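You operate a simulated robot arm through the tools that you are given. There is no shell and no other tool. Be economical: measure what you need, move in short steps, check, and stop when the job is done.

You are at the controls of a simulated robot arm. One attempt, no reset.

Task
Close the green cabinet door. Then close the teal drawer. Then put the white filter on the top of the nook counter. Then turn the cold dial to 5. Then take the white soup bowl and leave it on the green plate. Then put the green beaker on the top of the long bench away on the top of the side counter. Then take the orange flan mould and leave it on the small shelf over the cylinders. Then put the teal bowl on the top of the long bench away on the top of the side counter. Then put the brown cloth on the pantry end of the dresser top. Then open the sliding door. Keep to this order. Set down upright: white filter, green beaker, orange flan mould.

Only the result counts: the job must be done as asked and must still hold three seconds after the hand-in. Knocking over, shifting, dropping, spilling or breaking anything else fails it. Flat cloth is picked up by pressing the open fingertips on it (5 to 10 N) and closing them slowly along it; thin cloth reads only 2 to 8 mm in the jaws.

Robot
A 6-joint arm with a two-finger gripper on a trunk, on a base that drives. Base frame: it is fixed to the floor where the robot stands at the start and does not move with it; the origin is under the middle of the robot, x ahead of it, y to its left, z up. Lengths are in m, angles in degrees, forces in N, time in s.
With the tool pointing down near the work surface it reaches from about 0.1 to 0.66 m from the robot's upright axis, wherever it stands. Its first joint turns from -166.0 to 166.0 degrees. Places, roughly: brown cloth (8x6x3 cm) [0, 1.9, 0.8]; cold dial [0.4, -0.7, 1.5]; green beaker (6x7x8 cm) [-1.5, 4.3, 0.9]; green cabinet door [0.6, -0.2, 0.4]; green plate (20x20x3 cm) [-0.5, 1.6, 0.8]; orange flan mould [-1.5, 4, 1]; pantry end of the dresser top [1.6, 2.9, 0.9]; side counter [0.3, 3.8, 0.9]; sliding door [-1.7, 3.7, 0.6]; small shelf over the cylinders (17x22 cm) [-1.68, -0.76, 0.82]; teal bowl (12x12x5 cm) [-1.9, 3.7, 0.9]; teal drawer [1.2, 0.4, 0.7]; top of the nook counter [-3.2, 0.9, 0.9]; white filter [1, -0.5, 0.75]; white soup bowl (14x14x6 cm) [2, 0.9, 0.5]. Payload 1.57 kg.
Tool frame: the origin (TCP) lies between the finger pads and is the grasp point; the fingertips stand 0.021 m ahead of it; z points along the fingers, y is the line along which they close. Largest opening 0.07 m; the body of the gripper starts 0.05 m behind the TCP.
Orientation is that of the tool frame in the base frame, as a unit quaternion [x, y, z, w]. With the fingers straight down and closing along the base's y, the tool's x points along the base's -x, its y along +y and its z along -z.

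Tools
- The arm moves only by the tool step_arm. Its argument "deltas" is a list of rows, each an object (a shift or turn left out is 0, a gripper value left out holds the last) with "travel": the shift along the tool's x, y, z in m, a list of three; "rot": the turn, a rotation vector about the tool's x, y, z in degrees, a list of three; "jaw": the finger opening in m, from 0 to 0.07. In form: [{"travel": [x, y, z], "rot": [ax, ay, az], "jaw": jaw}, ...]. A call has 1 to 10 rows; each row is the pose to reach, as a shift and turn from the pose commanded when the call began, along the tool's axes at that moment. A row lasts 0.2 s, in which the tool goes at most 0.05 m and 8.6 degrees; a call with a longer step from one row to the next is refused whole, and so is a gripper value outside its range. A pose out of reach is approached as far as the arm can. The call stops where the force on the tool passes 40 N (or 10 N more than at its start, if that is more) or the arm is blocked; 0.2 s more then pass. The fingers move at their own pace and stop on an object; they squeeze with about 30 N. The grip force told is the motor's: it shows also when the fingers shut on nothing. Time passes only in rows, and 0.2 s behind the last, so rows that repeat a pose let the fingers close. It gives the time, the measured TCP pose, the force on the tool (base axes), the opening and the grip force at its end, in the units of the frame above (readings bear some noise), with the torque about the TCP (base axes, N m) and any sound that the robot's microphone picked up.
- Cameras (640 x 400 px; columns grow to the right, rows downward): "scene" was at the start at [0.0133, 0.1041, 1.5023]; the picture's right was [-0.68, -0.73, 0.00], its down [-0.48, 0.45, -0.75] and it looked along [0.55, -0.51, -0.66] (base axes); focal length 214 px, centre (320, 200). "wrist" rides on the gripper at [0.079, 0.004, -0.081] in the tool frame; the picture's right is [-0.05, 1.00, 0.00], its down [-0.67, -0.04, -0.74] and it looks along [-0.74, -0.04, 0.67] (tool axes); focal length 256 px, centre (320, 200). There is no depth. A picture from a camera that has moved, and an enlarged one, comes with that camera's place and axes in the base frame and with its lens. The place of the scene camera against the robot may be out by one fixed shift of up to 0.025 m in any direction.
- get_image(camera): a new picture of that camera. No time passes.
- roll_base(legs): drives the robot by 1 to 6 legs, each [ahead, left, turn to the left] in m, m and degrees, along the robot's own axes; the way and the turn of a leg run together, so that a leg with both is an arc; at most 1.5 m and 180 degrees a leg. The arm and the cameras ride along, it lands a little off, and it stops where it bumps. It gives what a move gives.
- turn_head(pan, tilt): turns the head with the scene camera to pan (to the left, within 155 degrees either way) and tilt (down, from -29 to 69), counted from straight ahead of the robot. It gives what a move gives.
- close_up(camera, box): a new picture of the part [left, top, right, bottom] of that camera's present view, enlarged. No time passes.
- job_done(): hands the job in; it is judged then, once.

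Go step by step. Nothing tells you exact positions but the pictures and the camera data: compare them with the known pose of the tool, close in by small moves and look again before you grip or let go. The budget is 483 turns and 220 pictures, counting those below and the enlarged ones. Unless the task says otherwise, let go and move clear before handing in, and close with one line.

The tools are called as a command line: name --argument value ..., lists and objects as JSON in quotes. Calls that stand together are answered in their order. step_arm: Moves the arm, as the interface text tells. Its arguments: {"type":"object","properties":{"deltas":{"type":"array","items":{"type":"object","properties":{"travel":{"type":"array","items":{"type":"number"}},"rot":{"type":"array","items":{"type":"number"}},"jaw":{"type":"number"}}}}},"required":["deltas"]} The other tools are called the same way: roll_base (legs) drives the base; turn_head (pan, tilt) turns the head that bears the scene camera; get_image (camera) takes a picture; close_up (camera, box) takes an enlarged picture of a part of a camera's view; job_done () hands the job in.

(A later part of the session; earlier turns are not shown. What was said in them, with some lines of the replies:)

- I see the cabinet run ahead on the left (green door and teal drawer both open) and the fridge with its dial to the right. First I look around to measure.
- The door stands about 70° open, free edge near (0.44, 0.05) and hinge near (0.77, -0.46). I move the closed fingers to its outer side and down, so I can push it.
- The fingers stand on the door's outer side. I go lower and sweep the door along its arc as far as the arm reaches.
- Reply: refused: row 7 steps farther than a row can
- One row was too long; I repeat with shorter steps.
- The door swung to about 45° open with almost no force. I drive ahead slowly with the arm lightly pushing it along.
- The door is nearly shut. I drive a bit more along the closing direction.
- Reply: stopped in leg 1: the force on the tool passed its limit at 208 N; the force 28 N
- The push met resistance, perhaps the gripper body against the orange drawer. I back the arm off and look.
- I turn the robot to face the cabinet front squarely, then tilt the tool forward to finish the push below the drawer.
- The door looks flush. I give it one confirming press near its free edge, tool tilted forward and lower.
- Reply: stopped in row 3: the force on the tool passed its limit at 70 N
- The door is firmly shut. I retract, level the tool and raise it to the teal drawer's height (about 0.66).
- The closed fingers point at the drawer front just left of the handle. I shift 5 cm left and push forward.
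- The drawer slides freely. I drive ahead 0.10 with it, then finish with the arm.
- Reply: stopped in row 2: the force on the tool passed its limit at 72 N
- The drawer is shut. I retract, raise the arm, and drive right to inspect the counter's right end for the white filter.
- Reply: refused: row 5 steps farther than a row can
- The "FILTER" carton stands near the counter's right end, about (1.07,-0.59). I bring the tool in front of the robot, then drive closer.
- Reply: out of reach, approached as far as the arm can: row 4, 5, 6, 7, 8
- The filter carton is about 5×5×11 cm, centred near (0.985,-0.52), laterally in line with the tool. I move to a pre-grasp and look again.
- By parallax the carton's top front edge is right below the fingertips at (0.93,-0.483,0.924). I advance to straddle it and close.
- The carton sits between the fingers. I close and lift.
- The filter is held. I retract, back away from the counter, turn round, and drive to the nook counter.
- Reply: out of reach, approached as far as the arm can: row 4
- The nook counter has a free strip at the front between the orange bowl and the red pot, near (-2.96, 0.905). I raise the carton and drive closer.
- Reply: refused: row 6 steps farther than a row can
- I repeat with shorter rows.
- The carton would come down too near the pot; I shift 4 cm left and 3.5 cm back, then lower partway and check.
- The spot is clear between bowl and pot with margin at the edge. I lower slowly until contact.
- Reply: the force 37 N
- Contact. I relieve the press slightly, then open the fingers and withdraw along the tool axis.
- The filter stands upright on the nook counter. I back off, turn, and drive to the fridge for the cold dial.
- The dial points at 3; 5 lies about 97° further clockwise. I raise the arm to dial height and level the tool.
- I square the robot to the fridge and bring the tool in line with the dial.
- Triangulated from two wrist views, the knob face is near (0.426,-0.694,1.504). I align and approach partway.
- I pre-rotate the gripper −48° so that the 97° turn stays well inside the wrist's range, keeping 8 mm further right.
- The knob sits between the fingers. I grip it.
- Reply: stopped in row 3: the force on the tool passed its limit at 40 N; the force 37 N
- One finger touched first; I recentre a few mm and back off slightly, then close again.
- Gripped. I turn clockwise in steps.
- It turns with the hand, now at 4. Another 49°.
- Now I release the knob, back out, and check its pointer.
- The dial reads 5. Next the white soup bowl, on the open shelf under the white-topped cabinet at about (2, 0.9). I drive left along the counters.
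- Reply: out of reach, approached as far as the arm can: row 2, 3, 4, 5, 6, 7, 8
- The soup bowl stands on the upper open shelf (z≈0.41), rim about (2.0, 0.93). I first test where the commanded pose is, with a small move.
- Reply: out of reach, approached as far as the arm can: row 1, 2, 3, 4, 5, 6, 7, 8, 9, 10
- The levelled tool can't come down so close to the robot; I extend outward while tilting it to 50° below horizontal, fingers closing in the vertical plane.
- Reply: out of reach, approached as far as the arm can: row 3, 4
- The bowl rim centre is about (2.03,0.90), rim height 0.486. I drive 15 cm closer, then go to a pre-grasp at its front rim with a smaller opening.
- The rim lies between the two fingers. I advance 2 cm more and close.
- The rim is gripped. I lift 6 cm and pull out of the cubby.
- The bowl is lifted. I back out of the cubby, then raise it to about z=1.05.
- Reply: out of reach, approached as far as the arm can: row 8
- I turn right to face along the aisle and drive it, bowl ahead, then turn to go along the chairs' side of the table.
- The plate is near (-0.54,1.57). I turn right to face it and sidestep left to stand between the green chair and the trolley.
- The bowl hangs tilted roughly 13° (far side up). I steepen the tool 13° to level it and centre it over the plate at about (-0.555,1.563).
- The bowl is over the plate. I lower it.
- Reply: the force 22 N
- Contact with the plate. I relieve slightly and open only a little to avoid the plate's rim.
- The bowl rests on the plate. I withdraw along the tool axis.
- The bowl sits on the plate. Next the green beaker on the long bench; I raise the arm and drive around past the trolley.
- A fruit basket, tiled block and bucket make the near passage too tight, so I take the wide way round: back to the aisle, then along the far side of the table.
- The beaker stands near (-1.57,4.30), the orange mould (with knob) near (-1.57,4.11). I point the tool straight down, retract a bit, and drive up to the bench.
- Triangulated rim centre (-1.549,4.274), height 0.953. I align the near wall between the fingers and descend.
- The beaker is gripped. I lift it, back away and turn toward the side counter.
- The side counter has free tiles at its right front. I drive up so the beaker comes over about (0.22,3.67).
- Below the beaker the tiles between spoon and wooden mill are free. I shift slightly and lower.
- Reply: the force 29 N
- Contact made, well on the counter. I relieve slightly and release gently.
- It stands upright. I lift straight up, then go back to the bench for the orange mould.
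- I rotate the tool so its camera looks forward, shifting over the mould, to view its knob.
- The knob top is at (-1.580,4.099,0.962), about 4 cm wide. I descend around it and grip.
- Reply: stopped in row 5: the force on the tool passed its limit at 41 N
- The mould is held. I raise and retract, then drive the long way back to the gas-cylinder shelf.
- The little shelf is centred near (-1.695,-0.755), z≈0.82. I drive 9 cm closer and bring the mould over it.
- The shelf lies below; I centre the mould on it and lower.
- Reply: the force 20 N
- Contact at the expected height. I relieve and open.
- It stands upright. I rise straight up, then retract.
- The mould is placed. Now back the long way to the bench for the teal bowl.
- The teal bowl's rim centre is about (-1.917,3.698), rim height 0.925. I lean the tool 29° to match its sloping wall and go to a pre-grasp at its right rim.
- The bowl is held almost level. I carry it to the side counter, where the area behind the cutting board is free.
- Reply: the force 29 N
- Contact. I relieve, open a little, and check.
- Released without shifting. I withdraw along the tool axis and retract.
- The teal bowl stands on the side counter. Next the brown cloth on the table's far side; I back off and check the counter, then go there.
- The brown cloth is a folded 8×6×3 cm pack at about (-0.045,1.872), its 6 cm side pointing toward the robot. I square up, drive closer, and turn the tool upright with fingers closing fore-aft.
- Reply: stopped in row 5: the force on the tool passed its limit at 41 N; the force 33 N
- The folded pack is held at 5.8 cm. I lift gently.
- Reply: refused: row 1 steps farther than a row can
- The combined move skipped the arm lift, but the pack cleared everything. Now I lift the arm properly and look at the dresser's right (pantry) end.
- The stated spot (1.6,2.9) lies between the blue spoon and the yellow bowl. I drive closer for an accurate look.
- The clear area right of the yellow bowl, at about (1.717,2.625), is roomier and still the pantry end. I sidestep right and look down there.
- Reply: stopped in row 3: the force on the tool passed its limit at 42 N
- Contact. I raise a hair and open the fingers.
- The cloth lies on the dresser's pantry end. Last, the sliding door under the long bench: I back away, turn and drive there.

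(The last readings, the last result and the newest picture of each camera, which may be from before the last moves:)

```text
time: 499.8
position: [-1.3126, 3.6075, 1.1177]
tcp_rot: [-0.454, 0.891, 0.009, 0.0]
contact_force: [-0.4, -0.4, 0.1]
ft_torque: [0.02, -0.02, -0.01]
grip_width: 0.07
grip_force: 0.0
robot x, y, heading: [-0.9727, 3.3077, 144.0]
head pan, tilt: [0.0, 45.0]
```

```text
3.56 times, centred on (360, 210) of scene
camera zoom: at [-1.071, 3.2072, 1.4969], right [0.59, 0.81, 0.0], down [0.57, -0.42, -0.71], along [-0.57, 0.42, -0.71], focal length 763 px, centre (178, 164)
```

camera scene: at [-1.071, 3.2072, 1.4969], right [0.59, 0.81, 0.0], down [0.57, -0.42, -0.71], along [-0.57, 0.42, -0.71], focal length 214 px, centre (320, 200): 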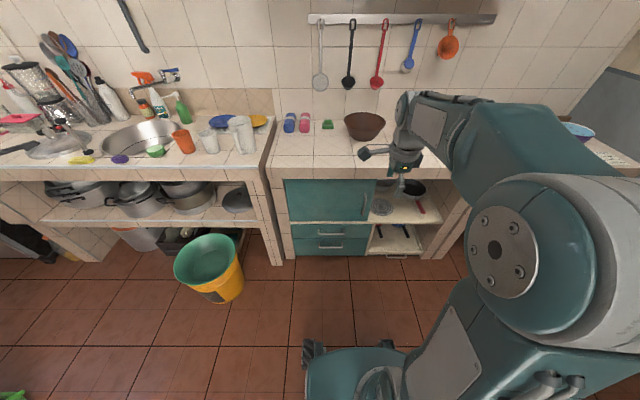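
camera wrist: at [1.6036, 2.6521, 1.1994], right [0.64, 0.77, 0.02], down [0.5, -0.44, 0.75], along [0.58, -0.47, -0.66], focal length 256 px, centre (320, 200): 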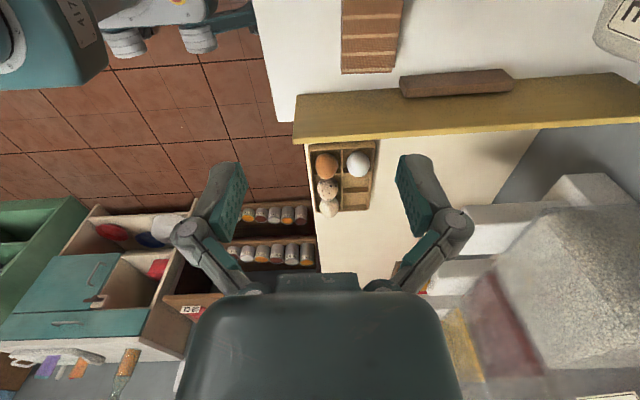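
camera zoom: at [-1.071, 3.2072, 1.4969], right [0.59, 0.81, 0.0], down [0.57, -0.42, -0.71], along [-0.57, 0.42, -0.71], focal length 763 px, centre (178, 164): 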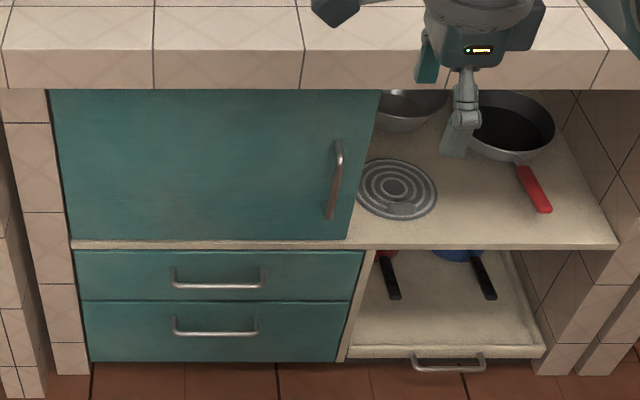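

The teal door covers the left half; its handle is near its right edge, about (-1.60,3.91,0.62). I'll hook beside the handle and slide the door right. First I align and lower the arm in front of the bench.

roll_base --legs '[[0.16, 0, -2]]'

step_arm --deltas '[{"travel": [0, 0.01, 0.045], "jaw": 0}, {"travel": [0, 0.02, 0.09]}, {"travel": [0, 0.03, 0.135]}, {"travel": [0, 0.04, 0.18], "rot": [-7, 0, 0]}, {"travel": [0, 0.05, 0.225], "rot": [-14, 0, 0]}, {"travel": [0, 0.06, 0.27], "rot": [-21, 0, 0]}, {"travel": [0, 0.06, 0.315], "rot": [-28, 0, 0]}, {"travel": [0, 0.06, 0.36], "rot": [-35, 0, 0]}, {"travel": [0, 0.06, 0.405], "rot": [-42, 0, 0]}, {"travel": [0, 0.06, 0.45], "rot": [-50, 0, 0]}]'

get_image --camera "wrist"

get_image --camera "scene"

```text
time: 501.2
position: [-1.436, 3.7163, 1.1178]
tcp_rot: [-0.441, 0.897, 0.009, 0.0]
contact_force: [-0.1, 0.7, -0.1]
ft_torque: [-0.02, 0.01, 0.0]
grip_width: 0.0699
grip_force: 0.0
robot x, y, heading: [-1.1033, 3.4122, 141.9]
head pan, tilt: [0.0, 45.0]
```

```text
time: 503.6
position: [-1.4842, 3.7345, 0.6788]
tcp_rot: [-0.454, 0.778, 0.291, -0.322]
contact_force: [-0.4, 0.2, 0.4]
ft_torque: [0.04, -0.03, -0.02]
grip_width: 0.0
grip_force: 28.5
out of reach, approached as far as the arm can: row 7, 8, 9, 10
robot x, y, heading: [-1.104, 3.4085, 142.4]
head pan, tilt: [0.0, 45.0]
stopped in row 10: the arm was blocked; the commanded pose is now the measured one
```

```text
48 pictures are left
camera wrist: at [-1.4561, 3.6527, 0.7522], right [-0.5, 0.47, 0.73], down [0.84, 0.46, 0.28], along [-0.21, 0.76, -0.62], focal length 256 px, centre (320, 200)
```

wrist: 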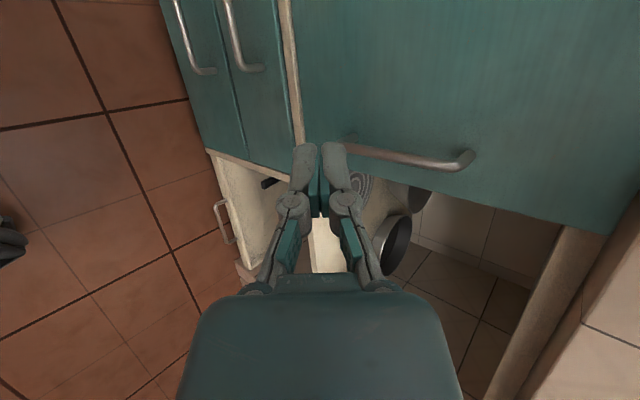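

```text
47 pictures are left
camera scene: at [-1.2065, 3.3107, 1.4969], right [0.61, 0.79, 0.0], down [0.56, -0.43, -0.71], along [-0.56, 0.43, -0.71], focal length 214 px, centre (320, 200)
```

scene: 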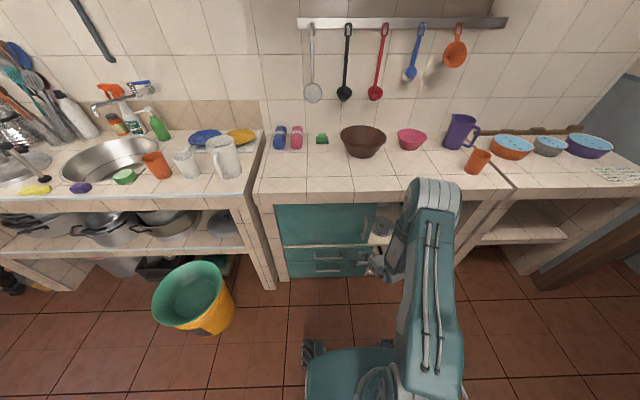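

The arm twisted at its limit. I raise it again and switch to the other tool orientation (fingers closing sideways), which reached well before.

step_arm --deltas '[{"travel": [0.0114, 0.0358, -0.03]}, {"travel": [0.0228, 0.0716, -0.06]}, {"travel": [0.0342, 0.1074, -0.09]}, {"travel": [0.0456, 0.1432, -0.12]}, {"travel": [0.057, 0.179, -0.15]}, {"travel": [0.0684, 0.2148, -0.18]}, {"travel": [0.08, 0.25, -0.21]}]'

step_arm --deltas '[{"rot": [4.27, 1.83, -6.33]}, {"rot": [8.53, 3.67, -12.65]}, {"rot": [12.8, 5.5, -18.98]}, {"rot": [17.07, 7.33, -25.3]}, {"rot": [21.33, 9.17, -31.6]}, {"rot": [25.6, 11, -37.95]}, {"rot": [29.87, 12.83, -44.28]}, {"rot": [34.1, 14.67, -50.6]}, {"rot": [38.4, 16.5, -56.9]}, {"rot": [42.67, 18.33, -63.25]}]'

```text
time: 505.2
position: [-1.4868, 3.7312, 1.0206]
tcp_rot: [-0.454, 0.778, 0.292, -0.321]
contact_force: [0.6, 0.7, -0.1]
ft_torque: [-0.01, 0.02, 0.0]
grip_width: 0.0
grip_force: 28.7
robot x, y, heading: [-1.1043, 3.4082, 142.3]
head pan, tilt: [0.0, 45.0]
```

```text
time: 507.4
position: [-1.4853, 3.7351, 1.0154]
tcp_rot: [0.902, -0.423, -0.055, 0.06]
contact_force: [1.1, -0.1, -0.1]
ft_torque: [0.0, 0.0, 0.01]
grip_width: 0.0
grip_force: 28.1
robot x, y, heading: [-1.1034, 3.4123, 142.0]
head pan, tilt: [0.0, 45.0]
```

step_arm --deltas '[{"rot": [4.27, 1.83, -6.33]}, {"rot": [8.53, 3.67, -12.65]}]'

step_arm --deltas '[{"travel": [-0.01, 0.02, 0.04], "rot": [0, -6, 0]}, {"travel": [-0.02, 0.02, 0.08], "rot": [0, -12, 0]}, {"travel": [-0.03, 0.02, 0.12], "rot": [0, -18, 0]}, {"travel": [-0.04, 0.02, 0.16], "rot": [0, -24, 0]}, {"travel": [-0.05, 0.02, 0.2], "rot": [0, -30, 0]}, {"travel": [-0.05, 0.02, 0.24], "rot": [0, -36, 0]}, {"travel": [-0.05, 0.02, 0.28], "rot": [0, -42, 0]}, {"travel": [-0.05, 0.02, 0.32], "rot": [0, -48, 0]}, {"travel": [-0.05, 0.02, 0.36], "rot": [0, -54, 0]}, {"travel": [-0.05, 0.02, 0.39], "rot": [0, -60, 0]}]'

get_image --camera "wrist"

```text
time: 508.0
position: [-1.4854, 3.7349, 1.0166]
tcp_rot: [0.947, -0.322, 0.0, -0.001]
contact_force: [-0.4, 0.1, 1.1]
ft_torque: [0.02, -0.06, -0.05]
grip_width: 0.0003
grip_force: 28.3
robot x, y, heading: [-1.1064, 3.408, 142.1]
head pan, tilt: [0.0, 45.0]
```

```text
time: 510.2
position: [-1.5377, 3.7516, 0.625]
tcp_rot: [0.819, -0.279, -0.475, -0.163]
contact_force: [-0.8, 0.2, -0.2]
ft_torque: [0.0, -0.03, 0.01]
grip_width: 0.0002
grip_force: 28.5
robot x, y, heading: [-1.1056, 3.4134, 142.1]
head pan, tilt: [0.0, 45.0]
```

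```text
46 pictures are left
camera wrist: at [-1.4539, 3.6795, 0.5978], right [-0.63, -0.77, 0.05], down [0.27, -0.17, 0.95], along [-0.73, 0.61, 0.31], focal length 256 px, centre (320, 200)
```

wrist: 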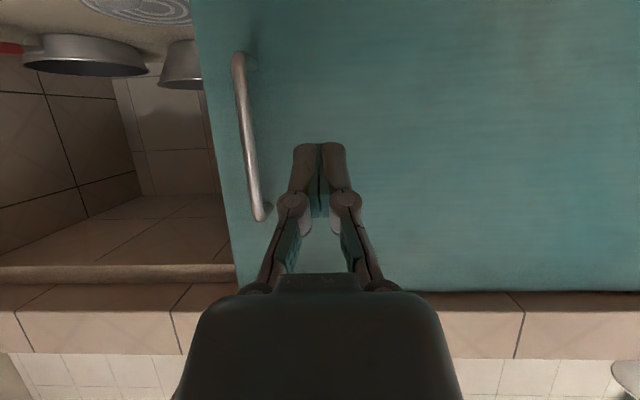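

The fingers are just left of the handle. I drive 8 cm closer and insert the fingertips beside the bar.

roll_base --legs '[[0.08, 0, 0]]'

step_arm --deltas '[{"travel": [-0.01, 0, 0.0173]}, {"travel": [-0.02, 0, 0.0346]}, {"travel": [-0.028, 0, 0.0485]}]'

get_image --camera "wrist"

```text
time: 511.2
position: [-1.5978, 3.7982, 0.6255]
tcp_rot: [0.819, -0.28, -0.474, -0.162]
contact_force: [0.2, 0.1, -0.8]
ft_torque: [0.02, -0.03, 0.01]
grip_width: 0.0001
grip_force: 28.0
robot x, y, heading: [-1.166, 3.4568, 142.0]
head pan, tilt: [0.0, 45.0]
```

```text
time: 512.0
position: [-1.6406, 3.8293, 0.6252]
tcp_rot: [0.82, -0.28, -0.472, -0.162]
contact_force: [27.4, -21.8, 18.0]
ft_torque: [0.1, 0.25, 0.14]
grip_width: 0.0003
grip_force: 28.2
robot x, y, heading: [-1.1622, 3.4614, 142.1]
head pan, tilt: [0.0, 45.0]
```

```text
45 pictures are left
camera wrist: at [-1.556, 3.7591, 0.5977], right [-0.63, -0.77, 0.05], down [0.27, -0.16, 0.95], along [-0.73, 0.61, 0.31], focal length 256 px, centre (320, 200)
```

wrist: 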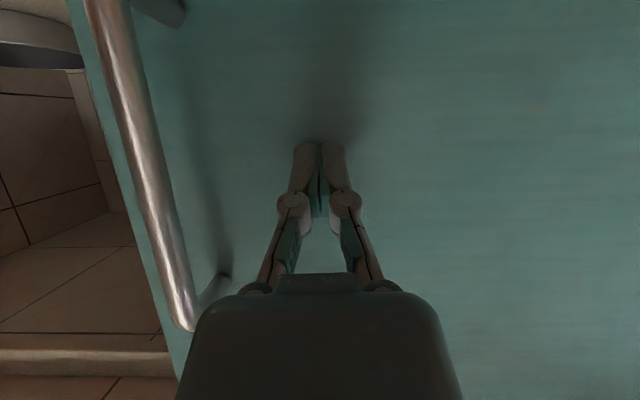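

The tips touched the panel. I ease back 1.2 cm and slide right against the handle.

step_arm --deltas '[{"travel": [0.006, 0, -0.0104]}, {"travel": [0.006, -0.03, -0.0104]}, {"travel": [0.006, -0.05, -0.0104]}, {"travel": [0.006, -0.065, -0.0104]}, {"travel": [0.006, -0.08, -0.0104]}, {"travel": [0.006, -0.1, -0.0104]}]'

get_image --camera "wrist"

```text
time: 513.5
position: [-1.5707, 3.9069, 0.626]
tcp_rot: [0.819, -0.28, -0.474, -0.162]
contact_force: [0.2, -0.7, -0.7]
ft_torque: [-0.01, -0.02, 0.0]
grip_width: 0.0
grip_force: 28.7
robot x, y, heading: [-1.1646, 3.4587, 142.3]
head pan, tilt: [0.0, 45.0]
```

```text
44 pictures are left
camera wrist: at [-1.4868, 3.8367, 0.5989], right [-0.63, -0.77, 0.05], down [0.27, -0.16, 0.95], along [-0.73, 0.61, 0.31], focal length 256 px, centre (320, 200)
```

wrist: 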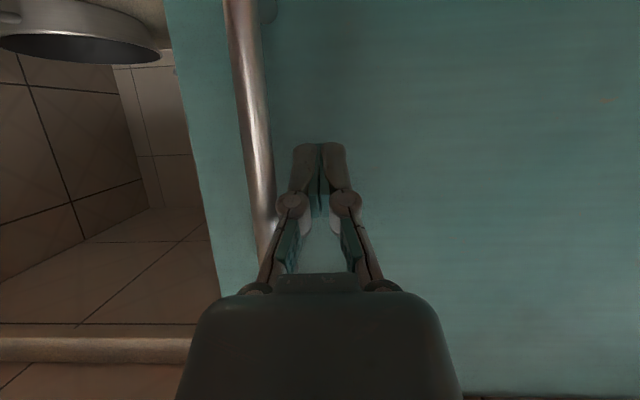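

step_arm --deltas '[{"travel": [0, -0.03, 0]}, {"travel": [0, -0.06, 0]}, {"travel": [0, -0.09, 0]}, {"travel": [0, -0.12, 0]}, {"travel": [0, -0.15, 0]}]'

get_image --camera "wrist"

close_up --camera "scene" --box '[240, 155, 520, 300]'

```text
time: 514.6
position: [-1.4796, 4.026, 0.6271]
tcp_rot: [0.819, -0.28, -0.474, -0.161]
contact_force: [0.8, 0.2, 0.1]
ft_torque: [0.0, -0.02, 0.03]
grip_width: 0.0
grip_force: 28.3
robot x, y, heading: [-1.1647, 3.4593, 142.2]
head pan, tilt: [0.0, 45.0]
```

```text
43 pictures are left
camera wrist: at [-1.3955, 3.9552, 0.5987], right [-0.63, -0.77, 0.05], down [0.27, -0.16, 0.95], along [-0.73, 0.61, 0.31], focal length 256 px, centre (320, 200)
```

wrist: 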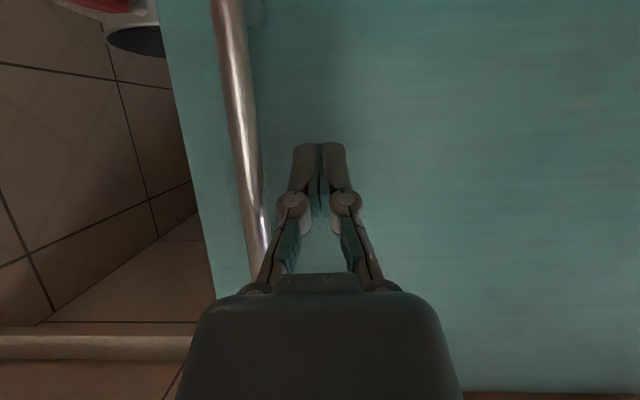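

```text
2.29 times, centred on (380, 228) of scene
camera zoom: at [-1.2677, 3.3612, 1.4971], right [0.61, 0.79, 0.0], down [0.56, -0.44, -0.71], along [-0.56, 0.43, -0.71], focal length 490 px, centre (183, 137)
```

zoom: 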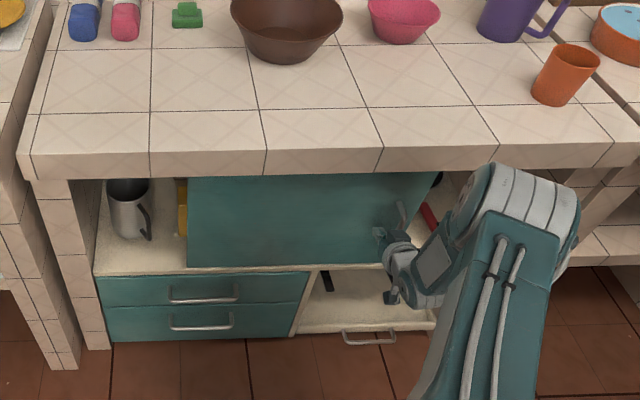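

The door is sliding open to the right. I carry on by strafing the base.

roll_base --legs '[[0, -0.28, 0]]'

get_image --camera "wrist"

get_image --camera "scene"

```text
time: 516.6
position: [-1.3225, 4.2255, 0.6286]
tcp_rot: [0.821, -0.275, -0.474, -0.16]
contact_force: [0.2, 0.6, -0.1]
ft_torque: [0.0, 0.0, 0.03]
grip_width: 0.0
grip_force: 28.4
robot x, y, heading: [-1.009, 3.6646, 141.8]
head pan, tilt: [0.0, 45.0]
stopped in leg 1: the force on the tool passed its limit at 54 N (the readings are from after the stop); the commanded pose is now the measured one
```

```text
41 pictures are left
camera wrist: at [-1.2379, 4.1554, 0.6], right [-0.62, -0.78, 0.04], down [0.27, -0.16, 0.95], along [-0.73, 0.6, 0.31], focal length 256 px, centre (320, 200)
```

wrist: 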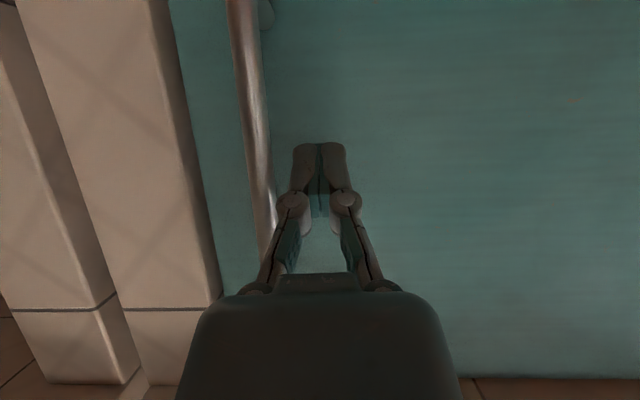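

```text
40 pictures are left
camera scene: at [-1.1097, 3.5648, 1.4969], right [0.62, 0.79, 0.0], down [0.56, -0.44, -0.71], along [-0.56, 0.44, -0.71], focal length 214 px, centre (320, 200)
```

scene: 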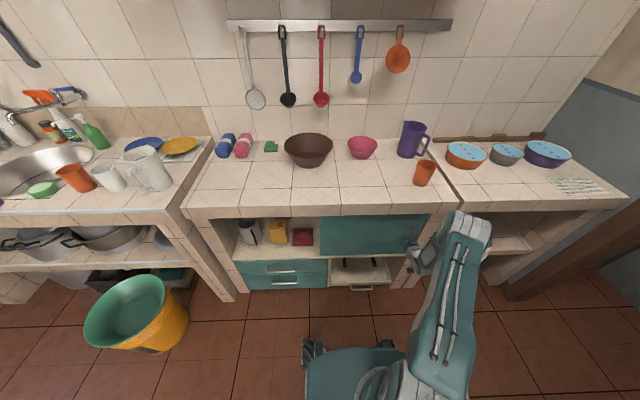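

The door has reached its right stop and the left compartment stands open. I ease off the handle and retract clear.

step_arm --deltas '[{"travel": [0, 0.012, 0]}, {"travel": [0.02, 0.012, -0.035]}, {"travel": [0.04, 0.012, -0.07]}, {"travel": [0.06, 0.012, -0.104]}]'

roll_base --legs '[[-0.4, 0, 0]]'

get_image --camera "scene"

```text
time: 517.6
position: [-1.2342, 4.143, 0.6278]
tcp_rot: [0.821, -0.275, -0.475, -0.159]
contact_force: [0.9, -0.4, -0.2]
ft_torque: [0.04, 0.01, 0.04]
grip_width: 0.0
grip_force: 28.7
robot x, y, heading: [-1.0038, 3.6677, 141.9]
head pan, tilt: [0.0, 45.0]
```

```text
time: 520.1
position: [-0.9272, 3.893, 0.6284]
tcp_rot: [0.824, -0.264, -0.477, -0.154]
contact_force: [1.0, 0.9, 0.1]
ft_torque: [-0.02, -0.04, 0.02]
grip_width: 0.0002
grip_force: 28.2
robot x, y, heading: [-0.6861, 3.4226, 143.7]
head pan, tilt: [0.0, 45.0]
```

```text
39 pictures are left
camera scene: at [-0.7856, 3.3187, 1.4971], right [0.6, 0.8, 0.0], down [0.57, -0.42, -0.71], along [-0.57, 0.42, -0.71], focal length 214 px, centre (320, 200)
```

scene: 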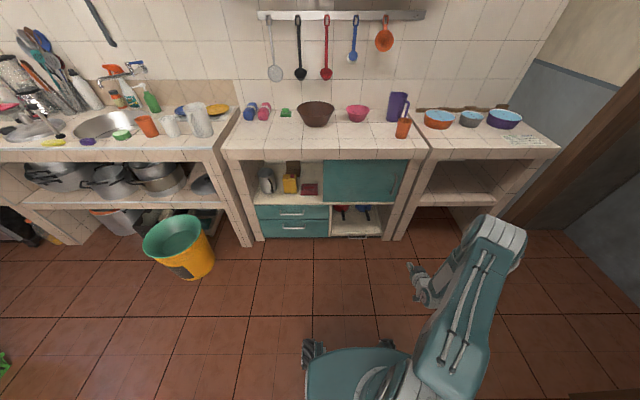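

The sliding door stands fully open. A quick look back over the room to confirm the earlier results.

turn_head --pan 140 --tilt 20

get_image --camera "scene"

close_up --camera "scene" --box '[100, 60, 420, 260]'

```text
time: 522.3
position: [-0.9249, 3.8936, 0.628]
tcp_rot: [0.824, -0.265, -0.476, -0.155]
contact_force: [0.0, 1.0, 0.0]
ft_torque: [0.01, 0.01, -0.04]
grip_width: 0.0002
grip_force: 29.2
robot x, y, heading: [-0.6868, 3.4192, 143.3]
head pan, tilt: [140.0, 20.0]
```

```text
38 pictures are left
camera scene: at [-0.6987, 3.1797, 1.536], right [-0.97, -0.23, 0.0], down [-0.08, 0.33, -0.94], along [0.22, -0.91, -0.34], focal length 214 px, centre (320, 200)
```

scene: 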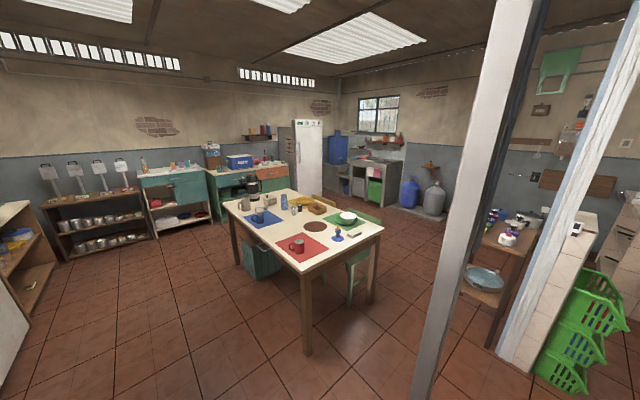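

```text
2.00 times, centred on (260, 160) of scene
camera zoom: at [-0.6987, 3.1797, 1.536], right [-0.97, -0.23, 0.0], down [-0.08, 0.33, -0.94], along [0.22, -0.91, -0.34], focal length 429 px, centre (440, 280)
```

zoom: 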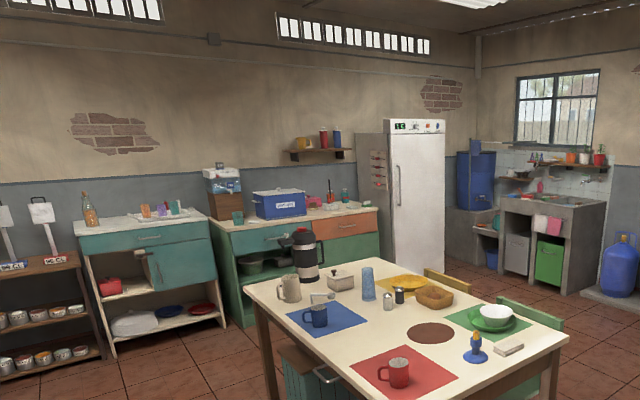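

Everything is in place: the door and drawer are shut, the bowl is on the plate, the mould is on its shelf, and the sliding door is open with the arm clear. I hand in.

job_done

```text
The job is handed in.
```

All ten steps were carried out in the order given, and the job is handed in with the arm clear; I have not been told how it was judged.
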